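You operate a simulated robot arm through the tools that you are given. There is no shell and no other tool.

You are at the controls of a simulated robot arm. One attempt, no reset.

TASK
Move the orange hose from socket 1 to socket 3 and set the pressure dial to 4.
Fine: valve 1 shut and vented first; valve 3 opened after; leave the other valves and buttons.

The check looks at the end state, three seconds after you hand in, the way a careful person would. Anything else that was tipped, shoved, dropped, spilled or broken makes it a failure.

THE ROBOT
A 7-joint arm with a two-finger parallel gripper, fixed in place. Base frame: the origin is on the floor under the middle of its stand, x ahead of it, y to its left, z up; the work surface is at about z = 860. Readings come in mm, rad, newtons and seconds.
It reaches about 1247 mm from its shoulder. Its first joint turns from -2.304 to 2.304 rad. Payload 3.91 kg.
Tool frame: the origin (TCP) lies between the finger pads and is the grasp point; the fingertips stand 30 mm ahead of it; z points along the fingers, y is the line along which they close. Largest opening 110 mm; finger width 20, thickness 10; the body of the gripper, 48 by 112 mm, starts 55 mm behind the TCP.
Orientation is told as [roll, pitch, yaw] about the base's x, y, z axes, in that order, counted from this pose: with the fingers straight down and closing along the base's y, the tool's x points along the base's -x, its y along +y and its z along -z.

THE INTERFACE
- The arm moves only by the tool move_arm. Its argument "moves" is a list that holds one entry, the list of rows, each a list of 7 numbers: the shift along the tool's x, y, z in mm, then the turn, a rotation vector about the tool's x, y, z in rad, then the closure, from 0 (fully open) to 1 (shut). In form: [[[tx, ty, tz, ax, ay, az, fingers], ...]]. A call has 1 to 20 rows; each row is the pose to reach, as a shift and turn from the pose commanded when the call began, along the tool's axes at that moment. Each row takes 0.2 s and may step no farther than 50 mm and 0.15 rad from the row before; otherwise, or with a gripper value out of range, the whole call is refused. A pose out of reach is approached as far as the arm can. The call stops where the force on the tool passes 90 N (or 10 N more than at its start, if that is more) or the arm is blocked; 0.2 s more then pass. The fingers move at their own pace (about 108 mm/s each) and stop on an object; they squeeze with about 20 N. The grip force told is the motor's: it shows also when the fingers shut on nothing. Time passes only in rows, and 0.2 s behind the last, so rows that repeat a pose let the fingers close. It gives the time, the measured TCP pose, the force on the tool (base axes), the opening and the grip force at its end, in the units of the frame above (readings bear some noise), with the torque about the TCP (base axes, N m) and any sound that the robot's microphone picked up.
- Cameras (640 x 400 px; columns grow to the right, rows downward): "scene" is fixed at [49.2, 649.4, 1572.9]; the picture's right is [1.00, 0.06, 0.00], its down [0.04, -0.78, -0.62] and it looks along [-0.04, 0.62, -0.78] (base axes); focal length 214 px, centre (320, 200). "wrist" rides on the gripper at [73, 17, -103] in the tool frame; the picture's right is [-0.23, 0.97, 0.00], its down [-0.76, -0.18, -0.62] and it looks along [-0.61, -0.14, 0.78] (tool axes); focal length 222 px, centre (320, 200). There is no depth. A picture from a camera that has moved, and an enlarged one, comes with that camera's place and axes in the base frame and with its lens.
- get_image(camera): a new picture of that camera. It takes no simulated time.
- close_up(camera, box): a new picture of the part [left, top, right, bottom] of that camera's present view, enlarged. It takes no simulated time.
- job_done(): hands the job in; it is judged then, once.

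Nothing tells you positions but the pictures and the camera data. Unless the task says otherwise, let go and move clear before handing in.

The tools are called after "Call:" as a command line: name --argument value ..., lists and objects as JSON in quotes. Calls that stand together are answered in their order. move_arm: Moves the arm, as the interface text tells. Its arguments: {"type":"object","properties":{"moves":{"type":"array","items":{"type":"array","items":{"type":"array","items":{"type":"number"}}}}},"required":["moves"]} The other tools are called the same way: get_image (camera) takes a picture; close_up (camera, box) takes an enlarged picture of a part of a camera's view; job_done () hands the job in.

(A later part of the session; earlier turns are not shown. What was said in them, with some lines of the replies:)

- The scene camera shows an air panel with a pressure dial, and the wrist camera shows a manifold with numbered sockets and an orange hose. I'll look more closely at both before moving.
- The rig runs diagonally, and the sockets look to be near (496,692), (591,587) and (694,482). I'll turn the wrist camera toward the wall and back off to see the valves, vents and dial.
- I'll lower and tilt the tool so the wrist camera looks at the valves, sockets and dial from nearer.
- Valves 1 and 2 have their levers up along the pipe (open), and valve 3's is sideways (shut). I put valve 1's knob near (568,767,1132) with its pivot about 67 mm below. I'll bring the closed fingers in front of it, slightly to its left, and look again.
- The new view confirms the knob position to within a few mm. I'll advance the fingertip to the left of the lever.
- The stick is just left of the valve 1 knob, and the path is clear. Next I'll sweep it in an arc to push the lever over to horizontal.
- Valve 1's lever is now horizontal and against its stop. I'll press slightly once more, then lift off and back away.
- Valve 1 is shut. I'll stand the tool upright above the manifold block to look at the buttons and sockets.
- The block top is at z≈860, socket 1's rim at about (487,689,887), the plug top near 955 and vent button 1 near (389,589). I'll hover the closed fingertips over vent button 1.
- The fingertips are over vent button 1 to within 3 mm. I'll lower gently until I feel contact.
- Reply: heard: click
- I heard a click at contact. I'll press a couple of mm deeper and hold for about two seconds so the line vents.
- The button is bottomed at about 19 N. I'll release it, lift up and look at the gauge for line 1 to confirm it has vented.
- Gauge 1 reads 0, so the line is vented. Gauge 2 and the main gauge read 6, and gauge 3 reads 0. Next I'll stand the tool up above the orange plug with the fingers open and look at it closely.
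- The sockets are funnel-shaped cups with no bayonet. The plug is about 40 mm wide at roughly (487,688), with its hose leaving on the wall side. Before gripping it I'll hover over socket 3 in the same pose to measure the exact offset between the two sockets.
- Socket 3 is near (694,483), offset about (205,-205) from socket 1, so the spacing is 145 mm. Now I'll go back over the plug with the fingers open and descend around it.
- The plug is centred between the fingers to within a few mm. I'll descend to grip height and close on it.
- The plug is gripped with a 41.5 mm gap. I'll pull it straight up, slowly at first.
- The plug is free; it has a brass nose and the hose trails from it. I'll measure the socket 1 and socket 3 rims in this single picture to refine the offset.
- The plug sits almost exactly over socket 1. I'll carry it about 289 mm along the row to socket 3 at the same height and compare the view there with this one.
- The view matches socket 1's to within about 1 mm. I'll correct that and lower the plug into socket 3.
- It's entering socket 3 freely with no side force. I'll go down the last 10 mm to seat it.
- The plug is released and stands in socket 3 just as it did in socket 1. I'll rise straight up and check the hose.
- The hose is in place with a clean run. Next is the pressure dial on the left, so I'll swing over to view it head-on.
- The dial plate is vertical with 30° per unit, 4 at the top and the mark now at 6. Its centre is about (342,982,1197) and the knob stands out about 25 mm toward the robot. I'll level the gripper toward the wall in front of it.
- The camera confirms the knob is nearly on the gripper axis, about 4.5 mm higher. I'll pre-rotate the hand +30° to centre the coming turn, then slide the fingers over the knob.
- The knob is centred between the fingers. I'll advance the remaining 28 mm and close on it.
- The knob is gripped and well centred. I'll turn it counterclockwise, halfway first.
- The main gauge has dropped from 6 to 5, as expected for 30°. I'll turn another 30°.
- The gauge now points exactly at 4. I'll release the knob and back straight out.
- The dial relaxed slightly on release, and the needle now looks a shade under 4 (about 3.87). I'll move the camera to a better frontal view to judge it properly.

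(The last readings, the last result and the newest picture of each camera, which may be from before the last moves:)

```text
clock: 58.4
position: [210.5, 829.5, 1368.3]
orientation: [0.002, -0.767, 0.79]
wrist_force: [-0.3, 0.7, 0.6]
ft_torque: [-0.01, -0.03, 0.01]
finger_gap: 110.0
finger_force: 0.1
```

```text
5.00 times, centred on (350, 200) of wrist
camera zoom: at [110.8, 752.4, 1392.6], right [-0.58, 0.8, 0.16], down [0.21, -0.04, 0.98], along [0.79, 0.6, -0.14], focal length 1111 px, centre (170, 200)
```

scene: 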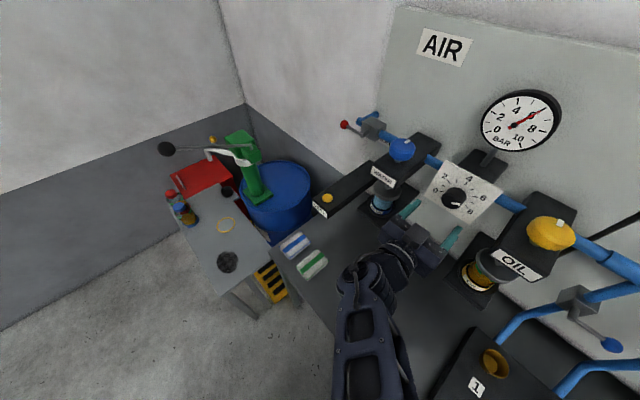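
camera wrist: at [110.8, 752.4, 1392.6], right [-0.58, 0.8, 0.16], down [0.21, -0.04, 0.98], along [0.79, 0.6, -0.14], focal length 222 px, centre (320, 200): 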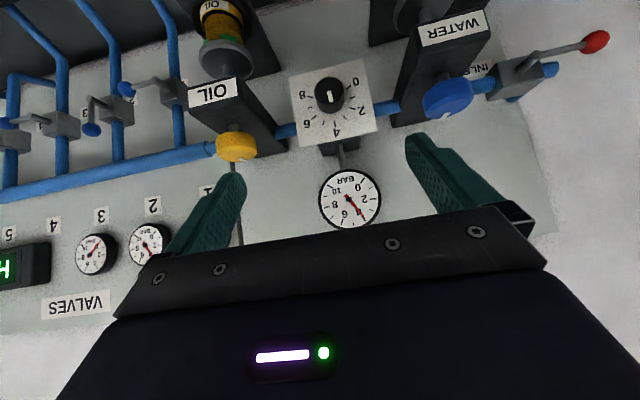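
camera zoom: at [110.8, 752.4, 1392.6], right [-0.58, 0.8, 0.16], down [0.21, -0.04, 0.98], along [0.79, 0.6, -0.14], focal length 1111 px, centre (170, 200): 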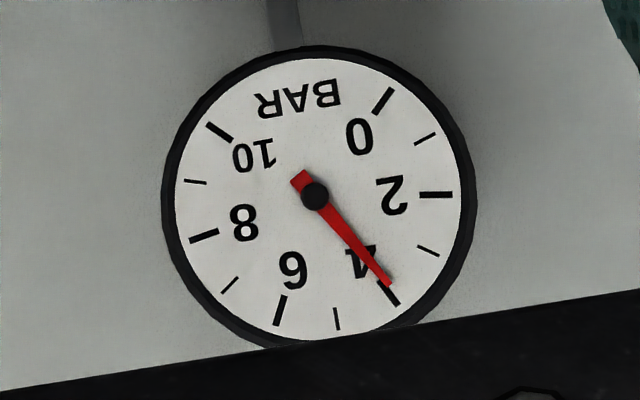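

Head-on, the gauge and mark both read about 3.9, so I'll regrip the knob and trim it. First I go back to the level pose in front of the dial and forward onto the knob, shifting about 1.5 mm for better centring.

Call:
move_arm --moves '[[[16, 2, 24, 0, -0.133, 0, 0.27], [32, 4, 48, 0, -0.267, 0, 0.27], [48, 6, 72, 0, -0.4, 0, 0.27], [64, 8, 96, 0, -0.533, 0, 0.27], [80, 10, 120, 0, -0.667, 0, 0.27], [95.5, 11.5, 144.2, 0, -0.8, 0, 0.27], [95.5, 11.5, 144.2, 0, -0.8, 0, 0.27]]]'

Call:
move_arm --moves '[[[0, 0, 25, 0, 0, 0, 0.27], [0, 0, 50, 0, 0, 0, 0.27], [0, 0, 75, 0, 0, 0, 0.27], [0, 0, 98, 0, 0, 0, 0.27], [0, 0, 98, 0, 0, 0, 0.27]]]'

Call:
get_image --camera "wrist"

Call:
close_up --camera "wrist" --box '[230, 80, 410, 240]'

```text
clock: 60.0
position: [226.5, 861.8, 1201.0]
orientation: [2.285, -1.567, -1.494]
wrist_force: [-1.0, -0.7, 0.7]
ft_torque: [-0.01, 0.0, 0.04]
finger_gap: 80.3
finger_force: 0.0
```

```text
clock: 61.2
position: [295.0, 929.1, 1199.0]
orientation: [0.959, -1.569, -0.172]
wrist_force: [-0.4, 0.6, 0.2]
ft_torque: [0.03, 0.01, 0.0]
finger_gap: 80.2
finger_force: 0.1
```

```text
taken
camera wrist: at [209.2, 866.4, 1126.3], right [-0.69, 0.69, 0.23], down [-0.31, -0.57, 0.76], along [0.65, 0.46, 0.61], focal length 222 px, centre (320, 200)
```

wrist: 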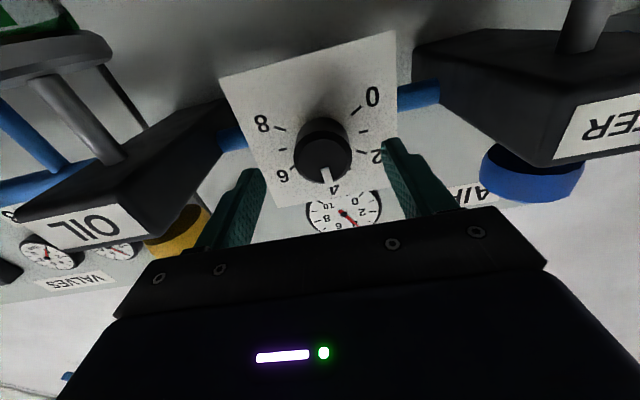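

```text
2.50 times, centred on (320, 160) of wrist
camera zoom: at [209.2, 866.4, 1126.3], right [-0.69, 0.69, 0.23], down [-0.31, -0.57, 0.76], along [0.65, 0.46, 0.61], focal length 555 px, centre (320, 300)
```

zoom: 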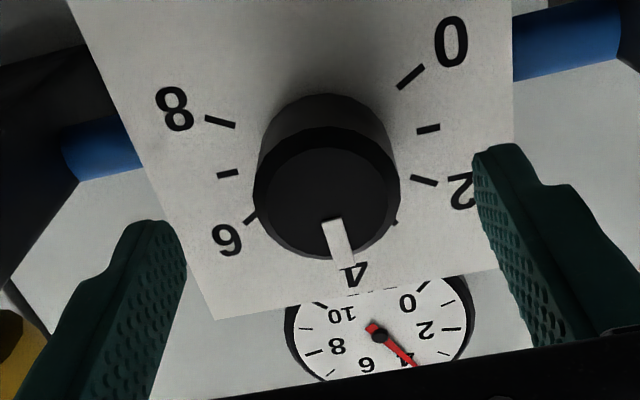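

Call:
move_arm --moves '[[[0, 0.8, 12, 0, 0, 0, 0.27], [0, 0.8, 24, 0, 0, 0, 0.27], [0, 0.8, 32, 0, 0, 0, 0.27], [0, 0.8, 32, 0, 0, 0, 0.5], [0, 0.8, 32, 0, 0, 0, 0.75], [0, 0.8, 32, 0, 0, 0, 1], [0, 0.8, 32, 0, 0, 0, 1]]]'

Call:
close_up --camera "scene" --box '[420, 80, 570, 170]'

Call:
close_up --camera "scene" --box '[430, 150, 530, 220]'

```text
clock: 62.8
position: [316.1, 951.7, 1198.3]
orientation: [0.76, -1.572, 0.031]
wrist_force: [-1.1, 12.9, 1.5]
ft_torque: [-0.02, 0.06, -0.52]
finger_gap: 41.5
finger_force: 45.0
```

```text
4.27 times, centred on (495, 125) of scene
camera zoom: at [49.2, 649.4, 1572.9], right [1.0, 0.06, 0.0], down [0.04, -0.78, -0.62], along [-0.04, 0.62, -0.78], focal length 915 px, centre (-427, 520)
```

zoom: 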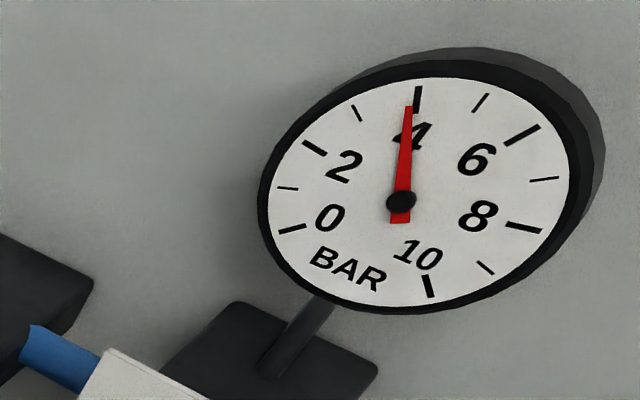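

```text
5.71 times, centred on (480, 185) of scene
camera zoom: at [49.2, 649.4, 1572.9], right [1.0, 0.06, 0.0], down [0.04, -0.78, -0.62], along [-0.04, 0.62, -0.78], focal length 1226 px, centre (-594, 286)
```

zoom: 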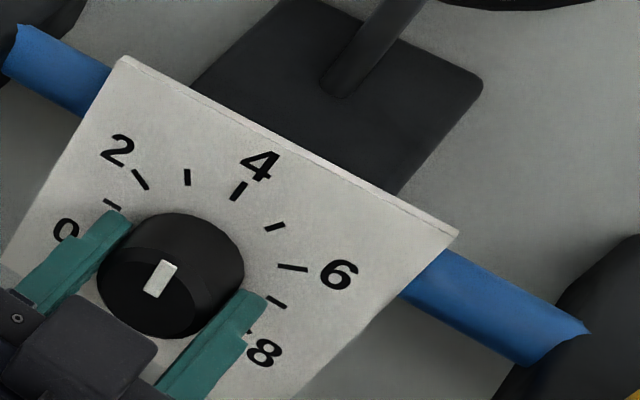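

Gripped with no change in reading. I'll null the side force with a 0.4 mm shift and turn clockwise by about 4°.

Call:
move_arm --moves '[[[0, 0.4, 0, 0, 0, 0.02, 1], [0, 0.4, 0, 0, 0, 0.04, 1], [0, 0.4, 0, 0, 0, 0.06, 1], [0, 0.4, 0, 0, 0, 0.06, 1]]]'

Call:
close_up --camera "scene" --box '[420, 80, 570, 170]'

```text
clock: 63.8
position: [315.2, 952.6, 1197.7]
orientation: [1.562, -1.51, -0.777]
wrist_force: [-4.2, -17.7, -4.7]
ft_torque: [0.11, -0.08, -1.12]
finger_gap: 41.6
finger_force: 44.6
```

```text
4.27 times, centred on (495, 125) of scene
camera zoom: at [49.2, 649.4, 1572.9], right [1.0, 0.06, 0.0], down [0.04, -0.78, -0.62], along [-0.04, 0.62, -0.78], focal length 915 px, centre (-427, 520)
```

zoom: 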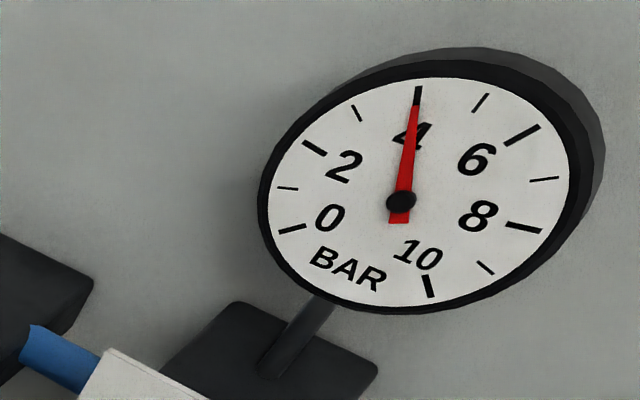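

Call:
move_arm --moves '[[[0, 0.2, 0, 0, 0, 0.065, 1], [0, 0.2, 0, 0, 0, 0.065, 0.6], [0, 0.2, 0, 0, 0, 0.065, 0.27], [0, 0.2, 0, 0, 0, 0.065, 0.27]]]'

Call:
close_up --camera "scene" --box '[420, 80, 570, 170]'

Call:
close_up --camera "scene" --box '[430, 150, 530, 220]'

```text
clock: 64.8
position: [314.8, 953.4, 1197.4]
orientation: [1.568, -1.447, -0.777]
wrist_force: [-1.4, 0.1, -0.1]
ft_torque: [0.0, 0.0, -0.03]
finger_gap: 80.3
finger_force: 0.1
```

```text
4.27 times, centred on (495, 125) of scene
camera zoom: at [49.2, 649.4, 1572.9], right [1.0, 0.06, 0.0], down [0.04, -0.78, -0.62], along [-0.04, 0.62, -0.78], focal length 915 px, centre (-427, 520)
```

zoom: 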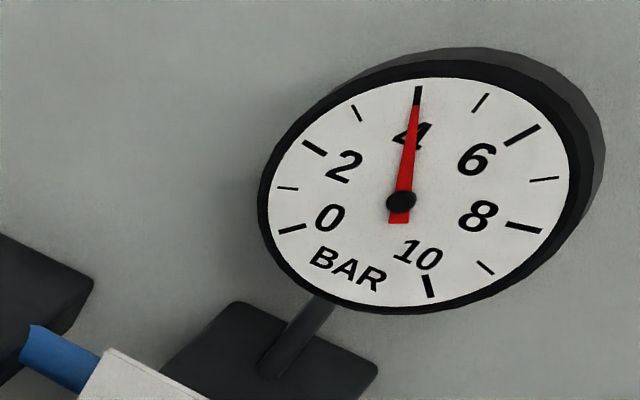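

```text
5.71 times, centred on (480, 185) of scene
camera zoom: at [49.2, 649.4, 1572.9], right [1.0, 0.06, 0.0], down [0.04, -0.78, -0.62], along [-0.04, 0.62, -0.78], focal length 1226 px, centre (-594, 286)
```

zoom: 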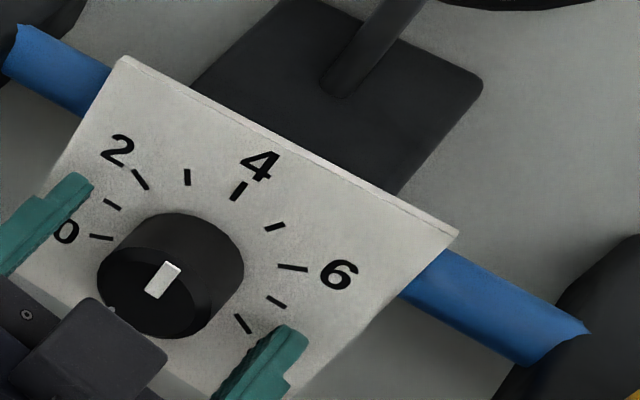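

Released, and the needle stays on 4. I'll back out and check again from the frontal view.

Call:
move_arm --moves '[[[0, 0, -15, 0, 0, 0, 0.27], [0, 0, -40, 0, 0, 0, 0.27], [0, 0, -70, 0, 0, 0, 0.27], [0, 0, -100, 0, 0, -0.06, 0.27], [0, 0, -130, 0, 0, -0.125, 0.27], [0, 0, -130, 0, 0, -0.125, 0.27]]]'

Call:
move_arm --moves '[[[-28, -2, -5, 0, 0.133, 0, 0.15], [-57, -4, -11, 0, 0.267, 0, 0], [-85, -7, -16, 0, 0.4, 0, 0], [-113, -9, -21, 0, 0.533, 0, 0], [-142, -11, -27, 0, 0.667, 0, 0], [-170, -13, -32, 0, 0.8, 0, 0], [-170, -13, -32, 0, 0.8, 0, 0]]]'

Call:
get_image --camera "wrist"

Call:
close_up --camera "wrist" --box '[270, 50, 420, 150]'

Call:
close_up --camera "wrist" --box '[300, 160, 400, 240]'

Call:
close_up --camera "scene" --box '[420, 80, 570, 170]'

```text
clock: 66.2
position: [223.4, 860.3, 1198.6]
orientation: [0.381, -1.57, 0.406]
wrist_force: [-0.5, -0.5, 0.6]
ft_torque: [0.03, -0.03, 0.0]
finger_gap: 80.0
finger_force: 0.1
```

```text
clock: 67.8
position: [209.8, 828.2, 1367.6]
orientation: [0.001, -0.768, 0.789]
wrist_force: [1.0, 0.3, 0.1]
ft_torque: [-0.02, 0.0, 0.01]
finger_gap: 110.2
finger_force: 0.0
```

```text
taken
camera wrist: at [109.8, 752.8, 1392.3], right [-0.58, 0.8, 0.16], down [0.21, -0.04, 0.98], along [0.79, 0.6, -0.14], focal length 222 px, centre (320, 200)
```

wrist: 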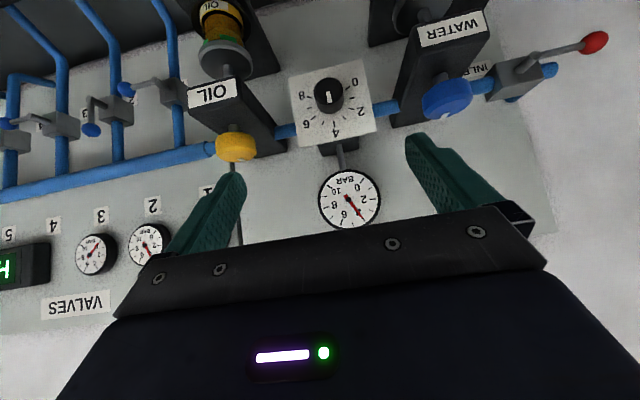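

```text
4.00 times, centred on (345, 100) of wrist
camera zoom: at [109.8, 752.8, 1392.3], right [-0.58, 0.8, 0.16], down [0.21, -0.04, 0.98], along [0.79, 0.6, -0.14], focal length 888 px, centre (220, 600)
```

zoom: 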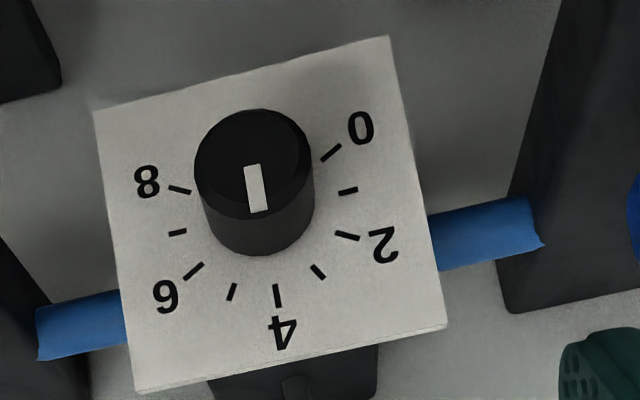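

```text
5.00 times, centred on (350, 200) of wrist
camera zoom: at [109.8, 752.8, 1392.3], right [-0.58, 0.8, 0.16], down [0.21, -0.04, 0.98], along [0.79, 0.6, -0.14], focal length 1111 px, centre (170, 200)
```

zoom: 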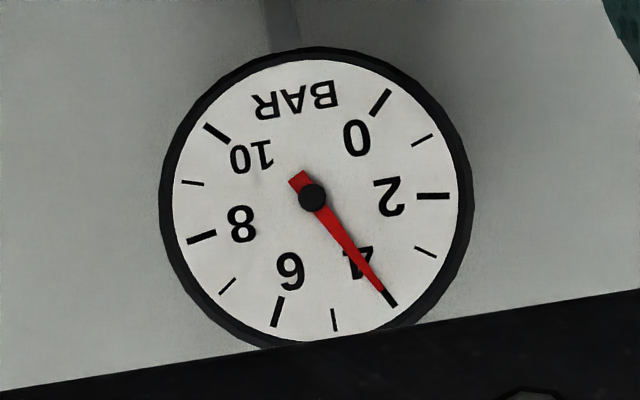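

```text
4.27 times, centred on (495, 125) of scene
camera zoom: at [49.2, 649.4, 1572.9], right [1.0, 0.06, 0.0], down [0.04, -0.78, -0.62], along [-0.04, 0.62, -0.78], focal length 915 px, centre (-427, 520)
```

zoom: 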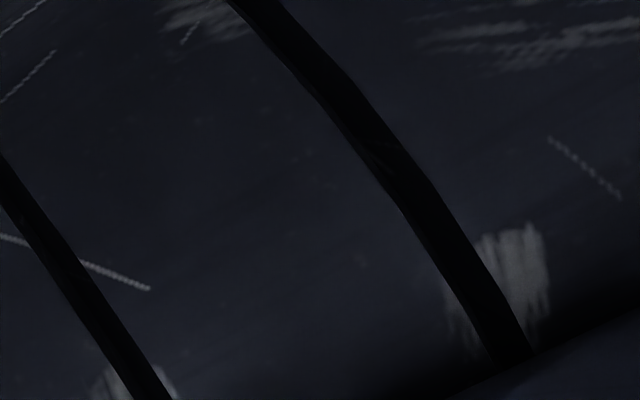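

The dial is now right on 4 by both its mark and the gauge. Last is valve 3, so I'll sweep across to the right and look at its lever.

Call:
move_arm --moves '[[[4.3, -43.5, 6.8, 0, 0, 0, 0.2], [8.6, -87, 13.5, 0, 0, 0, 0.5], [13, -130.5, 20.3, 0, 0, 0, 0.8], [17.3, -174, 27, 0, 0, 0, 1], [21.6, -217.5, 33.8, 0, 0, 0, 1], [25.9, -261, 40.6, 0, 0, 0, 1], [30.2, -304.6, 47.4, 0, 0, 0, 1], [34.6, -348, 54.1, 0, 0, 0, 1], [38.9, -391.6, 60.9, 0, 0, 0, 1], [43.2, -435, 67.7, 0, 0, 0, 1], [47.5, -478.6, 74.4, 0, 0, 0, 1], [51.8, -522.2, 81.2, 0, 0, 0, 1], [56.2, -565.7, 88, 0, -0.08, 0, 1], [60.5, -609.2, 94.7, 0, -0.16, 0, 1], [64.8, -652.7, 101.5, 0, -0.232, 0, 1], [64.8, -652.7, 101.5, 0, -0.232, 0, 1]]]'

Call:
get_image --camera "wrist"

Call:
get_image --camera "scene"

```text
clock: 71.2
position: [689.4, 385.5, 1250.5]
orientation: [-0.001, -1.003, 0.789]
wrist_force: [-0.5, 0.2, 0.4]
ft_torque: [-0.05, -0.02, -0.06]
finger_gap: 0.2
finger_force: 19.7
```

```text
taken
camera wrist: at [587.5, 307.8, 1244.7], right [-0.61, 0.77, 0.19], down [0.04, -0.21, 0.98], along [0.79, 0.6, 0.09], focal length 222 px, centre (320, 200)
```

wrist: 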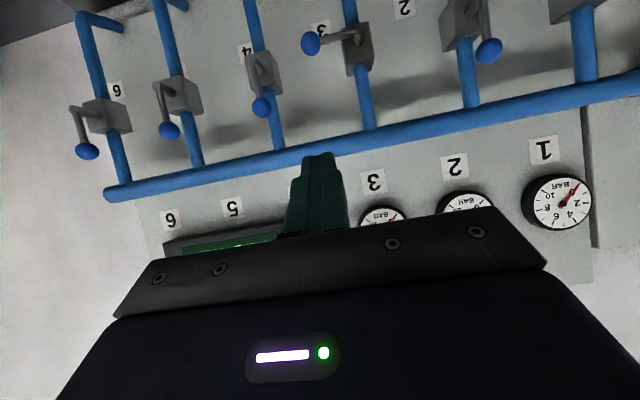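

```text
taken
```

scene: 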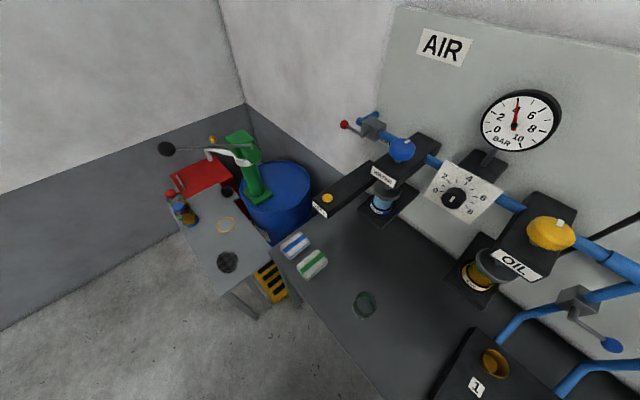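

Call:
close_up --camera "wrist" --box '[240, 0, 400, 100]'

```text
4.00 times, centred on (320, 50) of wrist
camera zoom: at [587.5, 307.8, 1244.7], right [-0.61, 0.77, 0.19], down [0.04, -0.21, 0.98], along [0.79, 0.6, 0.09], focal length 888 px, centre (320, 800)
```

zoom: 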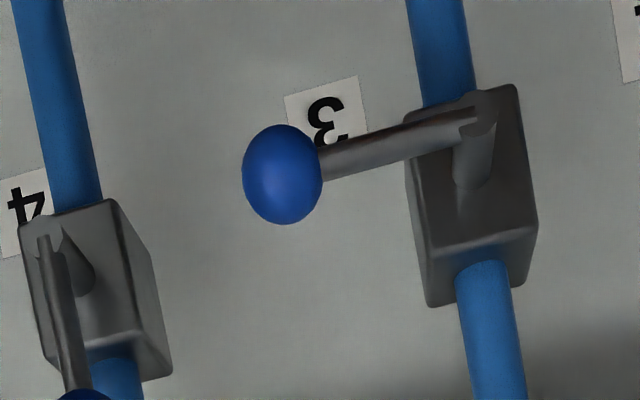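

Valve 3's knob is confirmed at about (817,515,1067), lying horizontal. I'll bring the closed fingers in front of it and slightly below.

Call:
move_arm --moves '[[[22.7, 0.2, 30.3, 0, 0, 0, 1], [45.3, 0.4, 60.6, 0, 0, 0, 1], [68, 0.6, 90.9, 0, 0, 0, 1], [90.7, 0.7, 121, 0, 0, 0, 1], [113, 0.9, 151.4, 0, 0, 0, 1], [136, 1.1, 181.7, 0, 0, 0, 1], [136, 1.1, 181.7, 0, 0, 0, 1]]]'

Call:
get_image --camera "wrist"

Call:
close_up --camera "wrist" --box '[240, 80, 420, 220]'

Call:
get_image --camera "scene"

```text
clock: 72.8
position: [745.8, 443.4, 1038.4]
orientation: [0.001, -1.001, 0.79]
wrist_force: [-1.2, -0.7, 1.0]
ft_torque: [0.04, -0.03, -0.03]
finger_gap: 0.0
finger_force: 19.6
```

```text
taken
camera wrist: at [644.0, 364.3, 1033.0], right [-0.6, 0.77, 0.19], down [0.05, -0.21, 0.98], along [0.8, 0.6, 0.09], focal length 222 px, centre (320, 200)
```

wrist: 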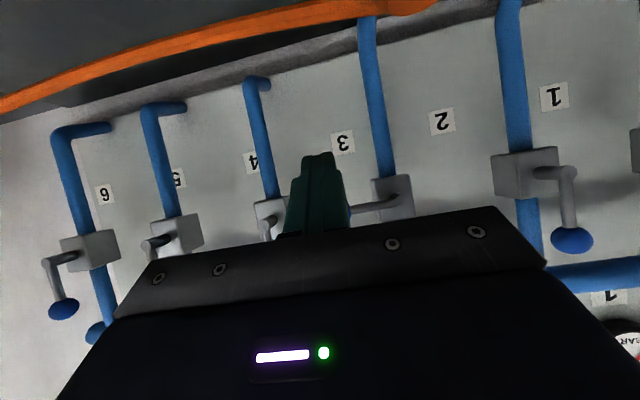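

```text
2.86 times, centred on (330, 150) of wrist
camera zoom: at [644.0, 364.3, 1033.0], right [-0.6, 0.77, 0.19], down [0.05, -0.21, 0.98], along [0.8, 0.6, 0.09], focal length 635 px, centre (291, 343)
```

zoom: 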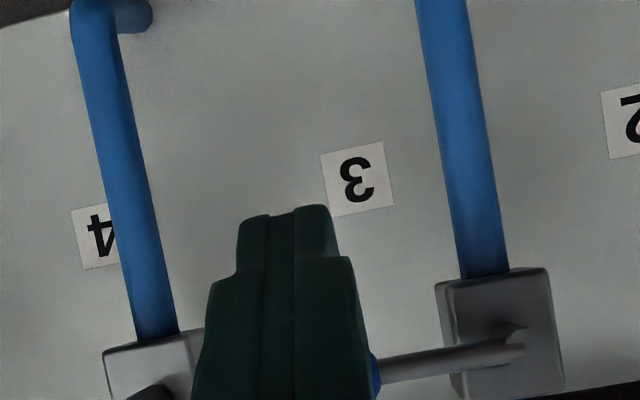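

```text
taken
```

scene: 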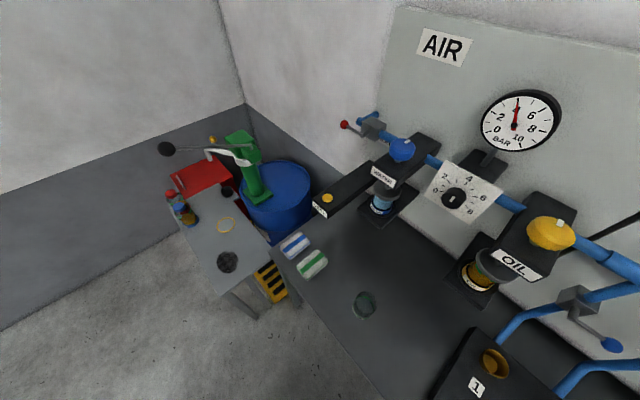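

Call:
move_arm --moves '[[[-10.8, 0, 16.9, 0, 0, 0, 1], [-21.5, 0, 33.7, 0, 0, 0, 1], [-32.3, 0, 50.6, 0, 0, 0, 1], [-43, 0, 67.4, 0, 0, 0, 1], [-47.3, 0, 74.2, 0, 0, 0, 1], [-47.3, 0, 74.2, 0, 0, 0, 1]]]'

Call:
get_image --camera "wrist"

Call:
close_up --camera "wrist" --box '[240, 80, 440, 240]'

```text
clock: 74.2
position: [807.4, 505.8, 1037.3]
orientation: [0.003, -1.001, 0.786]
wrist_force: [0.4, -0.2, 0.3]
ft_torque: [-0.03, 0.02, -0.04]
finger_gap: 0.0
finger_force: 20.0
```

```text
taken
camera wrist: at [706.5, 427.5, 1032.0], right [-0.6, 0.77, 0.19], down [0.05, -0.21, 0.98], along [0.8, 0.6, 0.09], focal length 222 px, centre (320, 200)
```

wrist: 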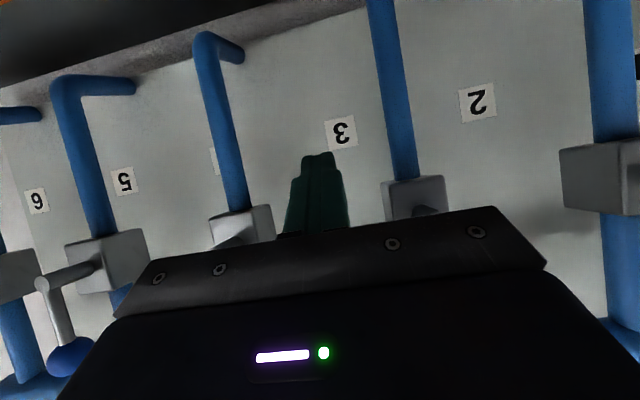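

```text
2.50 times, centred on (340, 160) of wrist
camera zoom: at [706.5, 427.5, 1032.0], right [-0.6, 0.77, 0.19], down [0.05, -0.21, 0.98], along [0.8, 0.6, 0.09], focal length 555 px, centre (270, 300)
```

zoom: 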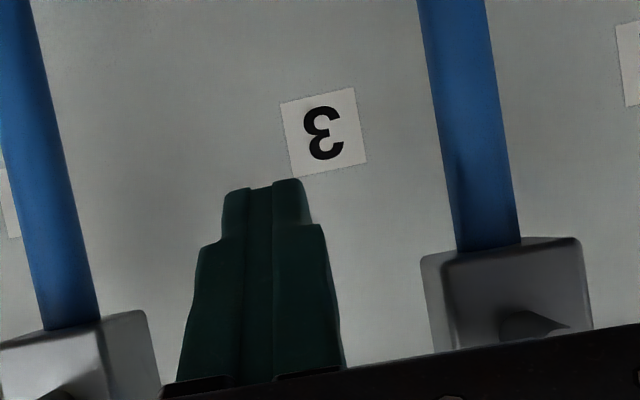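

The stick is under the valve 3 knob with no contact yet. I'll sweep up and to the left in an arc to lift the lever to vertical.

Call:
move_arm --moves '[[[-4.2, 0, -2.7, 0, 0, 0, 1], [-8.4, -1, -5.4, 0, 0, 0, 1], [-15.2, -3, -9.7, 0, 0, 0, 1], [-21.9, -5.5, -14, 0, 0, 0, 1], [-29.5, -6, -18.8, 0, 0, 0, 1], [-37.9, -6, -24.2, 0, 0, 0, 1], [-46.4, -4, -29.6, 0, 0, 0, 1], [-54.3, -0.9, -34.6, 0, 0, 0, 1], [-61.5, 4, -39.3, 0, 0, 0, 1], [-68.7, 9.3, -43.8, 0, 0, 0, 1], [-75, 16.5, -47.9, 0, 0, 0, 1], [-80.3, 24.1, -51.3, 0, 0, 0, 1], [-85.1, 33, -54.3, 0, 0, 0, 1], [-88.1, 42, -56.2, 0, 0, 0, 1], [-88.1, 46, -56.2, 0, 0, 0, 1]]]'

Call:
get_image --camera "wrist"

Call:
close_up --camera "wrist" --box '[240, 80, 440, 240]'

```text
clock: 77.4
position: [778.4, 535.3, 1143.3]
orientation: [0.0, -1.001, 0.786]
wrist_force: [12.7, -12.1, -1.1]
ft_torque: [-0.17, -0.14, -0.24]
finger_gap: 0.0
finger_force: 20.0
```

```text
taken
camera wrist: at [676.6, 457.7, 1137.1], right [-0.6, 0.78, 0.19], down [0.04, -0.21, 0.98], along [0.8, 0.6, 0.09], focal length 222 px, centre (320, 200)
```

wrist: 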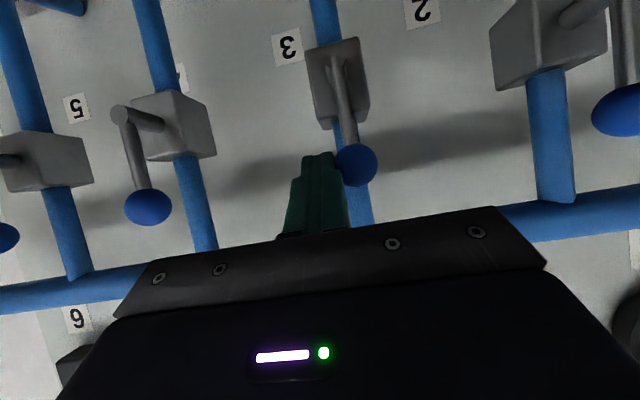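

```text
2.50 times, centred on (340, 160) of wrist
camera zoom: at [676.6, 457.7, 1137.1], right [-0.6, 0.78, 0.19], down [0.04, -0.21, 0.98], along [0.8, 0.6, 0.09], focal length 555 px, centre (270, 300)
```

zoom: 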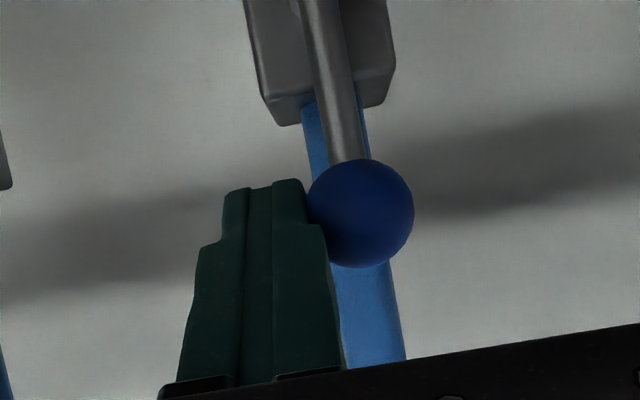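

The lever is up and against its stop. I'll give it a final small push, then step off to the right and back away.

Call:
move_arm --moves '[[[0, 2.5, 0, 0, 0, 0, 1], [0, -6, 0, 0, 0, 0, 1], [0, -12, 0, 0, 0, 0, 1], [10.8, -12, -16.9, 0, 0, 0, 1], [32.3, -12, -50.6, 0, 0, 0, 1], [53.8, -12, -84.3, 0, 0, 0, 1], [75.3, -12, -118, 0, 0, 0, 1], [80, -12, -150, 0, 0, 0, 1], [80, -12, -190, 0, 0, 0, 1]]]'

Call:
get_image --camera "wrist"

Call:
close_up --camera "wrist" --box '[180, 0, 500, 200]'

Call:
get_image --camera "scene"

```text
clock: 79.4
position: [638.1, 385.9, 1177.5]
orientation: [0.002, -1.001, 0.787]
wrist_force: [1.0, -0.5, -0.4]
ft_torque: [0.03, 0.0, 0.03]
finger_gap: 0.0
finger_force: 20.1
```

```text
taken
camera wrist: at [537.7, 308.1, 1172.0], right [-0.6, 0.77, 0.19], down [0.05, -0.21, 0.98], along [0.8, 0.6, 0.09], focal length 222 px, centre (320, 200)
```

wrist: 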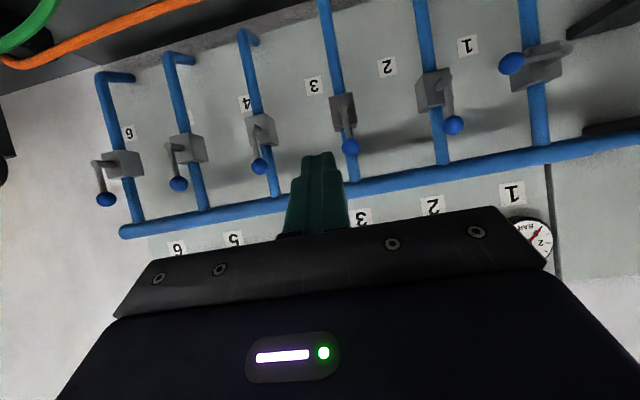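

```text
2.00 times, centred on (340, 100) of wrist
camera zoom: at [537.7, 308.1, 1172.0], right [-0.6, 0.77, 0.19], down [0.05, -0.21, 0.98], along [0.8, 0.6, 0.09], focal length 444 px, centre (280, 400)
```

zoom: 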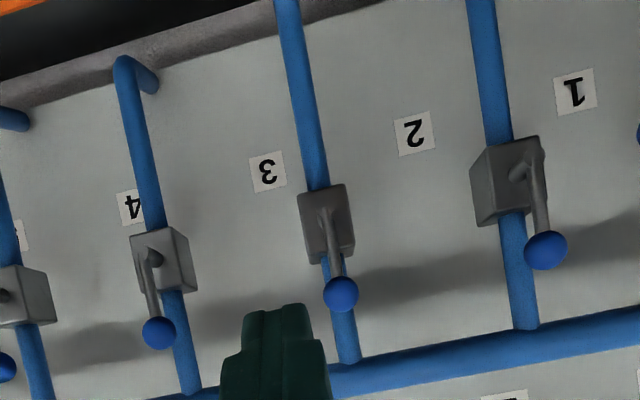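

```text
taken
```

scene: 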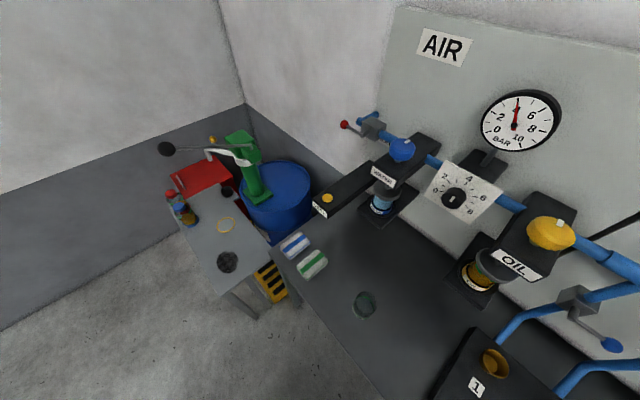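

Valve 3 now stands up like the other open valves. I'll rise to check the gauges, then the hose and plug.

Call:
move_arm --moves '[[[-33, 24.5, -10.4, 0, 0.025, 0, 1], [-66, 49, -20.9, 0, 0.05, 0, 1], [-100, 73.5, -31.3, 0, 0.077, 0, 1], [-133, 98, -41.7, 0, 0.103, 0, 1], [-166, 122.5, -52.2, 0, 0.128, 0, 1], [-199, 147, -62.6, 0, 0.154, 0, 1], [-233, 171.5, -73, 0, 0.18, 0, 1], [-266, 196, -83.5, 0, 0.205, 0, 1], [-299, 220.5, -93.9, 0, 0.231, 0, 1], [-299, 220.5, -93.9, 0, 0.231, 0, 1]]]'

Call:
get_image --camera "wrist"

Call:
close_up --camera "wrist" --box '[100, 60, 420, 240]'

Call:
close_up --camera "scene" --box '[420, 80, 570, 220]'

```text
clock: 81.6
position: [543.1, 599.0, 1483.0]
orientation: [0.001, -0.771, 0.787]
wrist_force: [0.6, -0.8, 1.2]
ft_torque: [0.0, 0.02, -0.01]
finger_gap: 0.1
finger_force: 20.1
```

```text
taken
camera wrist: at [443.3, 523.0, 1506.9], right [-0.58, 0.8, 0.16], down [0.21, -0.05, 0.98], along [0.79, 0.6, -0.14], focal length 222 px, centre (320, 200)
```

wrist: 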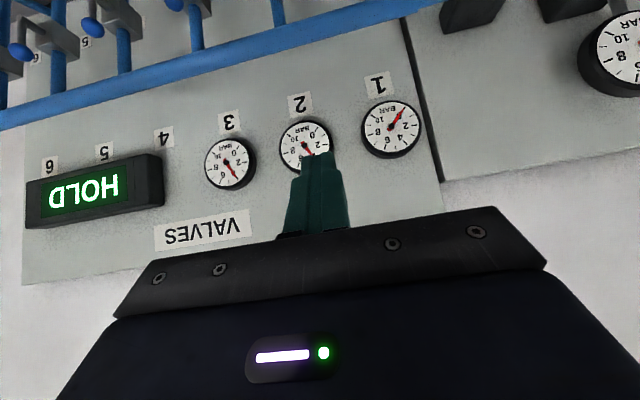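

```text
2.00 times, centred on (260, 150) of wrist
camera zoom: at [443.3, 523.0, 1506.9], right [-0.58, 0.8, 0.16], down [0.21, -0.05, 0.98], along [0.79, 0.6, -0.14], focal length 444 px, centre (440, 300)
```

zoom: 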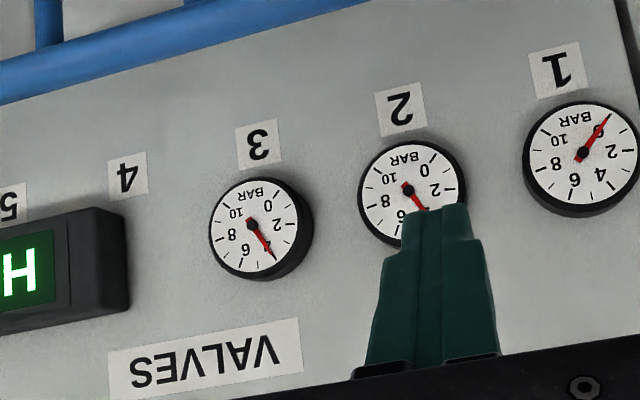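

```text
2.86 times, centred on (495, 150) of scene
camera zoom: at [49.2, 649.4, 1572.9], right [1.0, 0.06, 0.0], down [0.04, -0.78, -0.62], along [-0.04, 0.62, -0.78], focal length 613 px, centre (-180, 343)
```

zoom: 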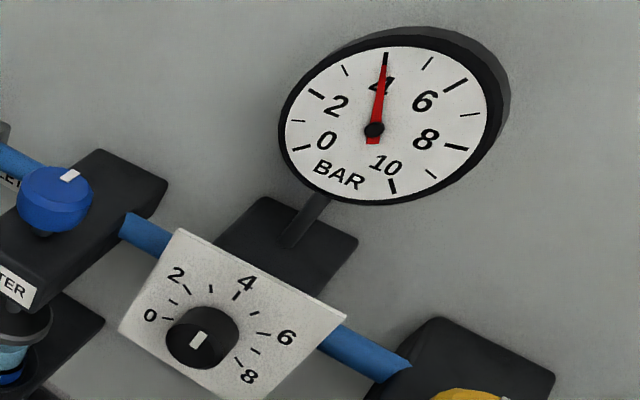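

Gauge 3 now reads 4, gauge 2 reads 4 and gauge 1 reads 0. One last look from above at the plug, the hose and the block.

Call:
move_arm --moves '[[[27.6, -20.9, 24.1, 0, 0.086, 0, 0.8], [55.3, -41.8, 48.2, 0, 0.171, 0, 0.5], [82.9, -62.7, 72.3, 0, 0.257, 0, 0.3], [110.6, -83.6, 96.4, 0, 0.343, 0, 0], [138.2, -104.4, 120.6, 0, 0.428, 0, 0], [165.9, -125.3, 144.7, 0, 0.514, 0, 0], [193.5, -146.2, 168.8, 0, 0.6, 0, 0], [221.2, -167.1, 192.9, 0, 0.685, 0, 0], [248.8, -188, 217, 0, 0.771, 0, 0], [248.8, -188, 217, 0, 0.771, 0, 0]]]'

Call:
get_image --camera "wrist"

Call:
close_up --camera "wrist" --box '[60, 0, 460, 240]'

Call:
get_image --camera "scene"

```text
clock: 83.8
position: [656.6, 445.9, 1152.3]
orientation: [0.001, -0.001, 0.79]
wrist_force: [-0.4, -0.4, 0.6]
ft_torque: [0.02, -0.03, -0.01]
finger_gap: 109.7
finger_force: 0.1
```

```text
taken
camera wrist: at [593.3, 405.8, 1254.8], right [-0.53, 0.85, 0.0], down [0.66, 0.42, 0.62], along [0.53, 0.33, -0.78], focal length 222 px, centre (320, 200)
```

wrist: 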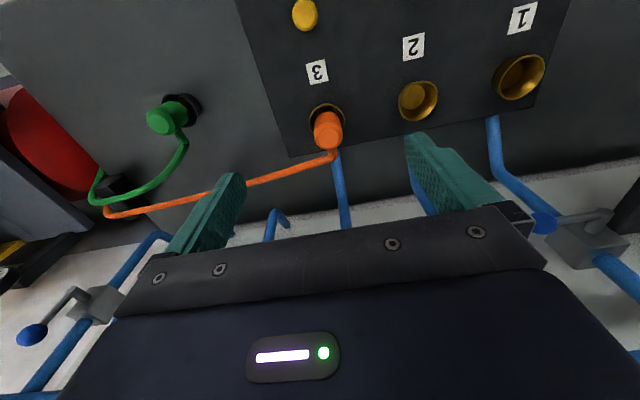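

```text
1.60 times, centred on (260, 120) of wrist
camera zoom: at [593.3, 405.8, 1254.8], right [-0.53, 0.85, 0.0], down [0.66, 0.42, 0.62], along [0.53, 0.33, -0.78], focal length 355 px, centre (416, 328)
```

zoom: 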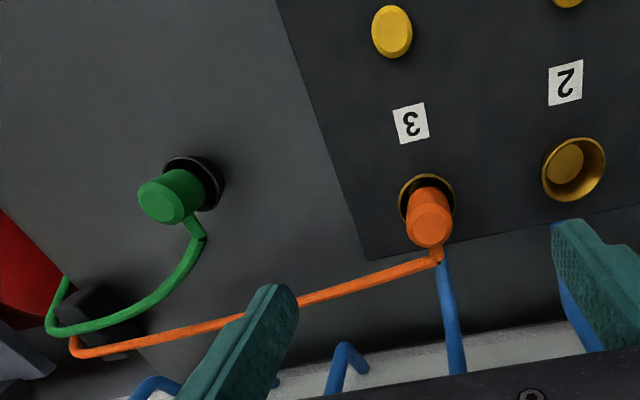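

```text
taken
```

scene: 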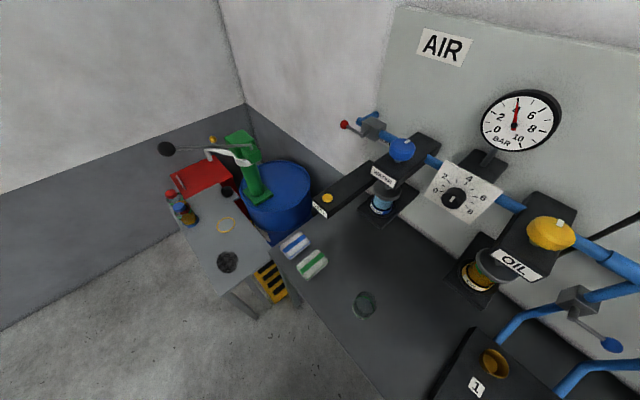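

Everything checks out. The orange plug is seated in socket 3 with a clean hose run, valve 1 is shut and vented to 0, and valve 3 is open with gauge 3 at 4. The dial is on 4, the other valves and buttons are untouched, and the arm is clear, so I'm handing in.

Call:
job_done

```text
The job is handed in.
```

The orange hose is now in socket 3 and the pressure dial is set to 4. I've handed the job in, but no result has come back yet.

- **Line 1:** I shut valve 1 and pressed its vent button before pulling the plug. Gauge 1 reads 0.
- **Hose:** The plug is seated in socket 3 as it was in socket 1. It stayed put after the air came on, and the hose runs clear.
- **Dial:** It ended up slightly low, at about 3.9, after the first turn. I gripped it again and trimmed it, and the mark and main gauge now read 4.
- **Valve 3:** I opened it last, after the hose and dial. Gauge 3 reads 4.

Line 2 dropped from 6 to 4 along with the dial; I didn't touch its valve. I used only valves 1 and 3, vent button 1 and the dial, and saw nothing knocked or spilled. The gripper is open and clear of the rig.
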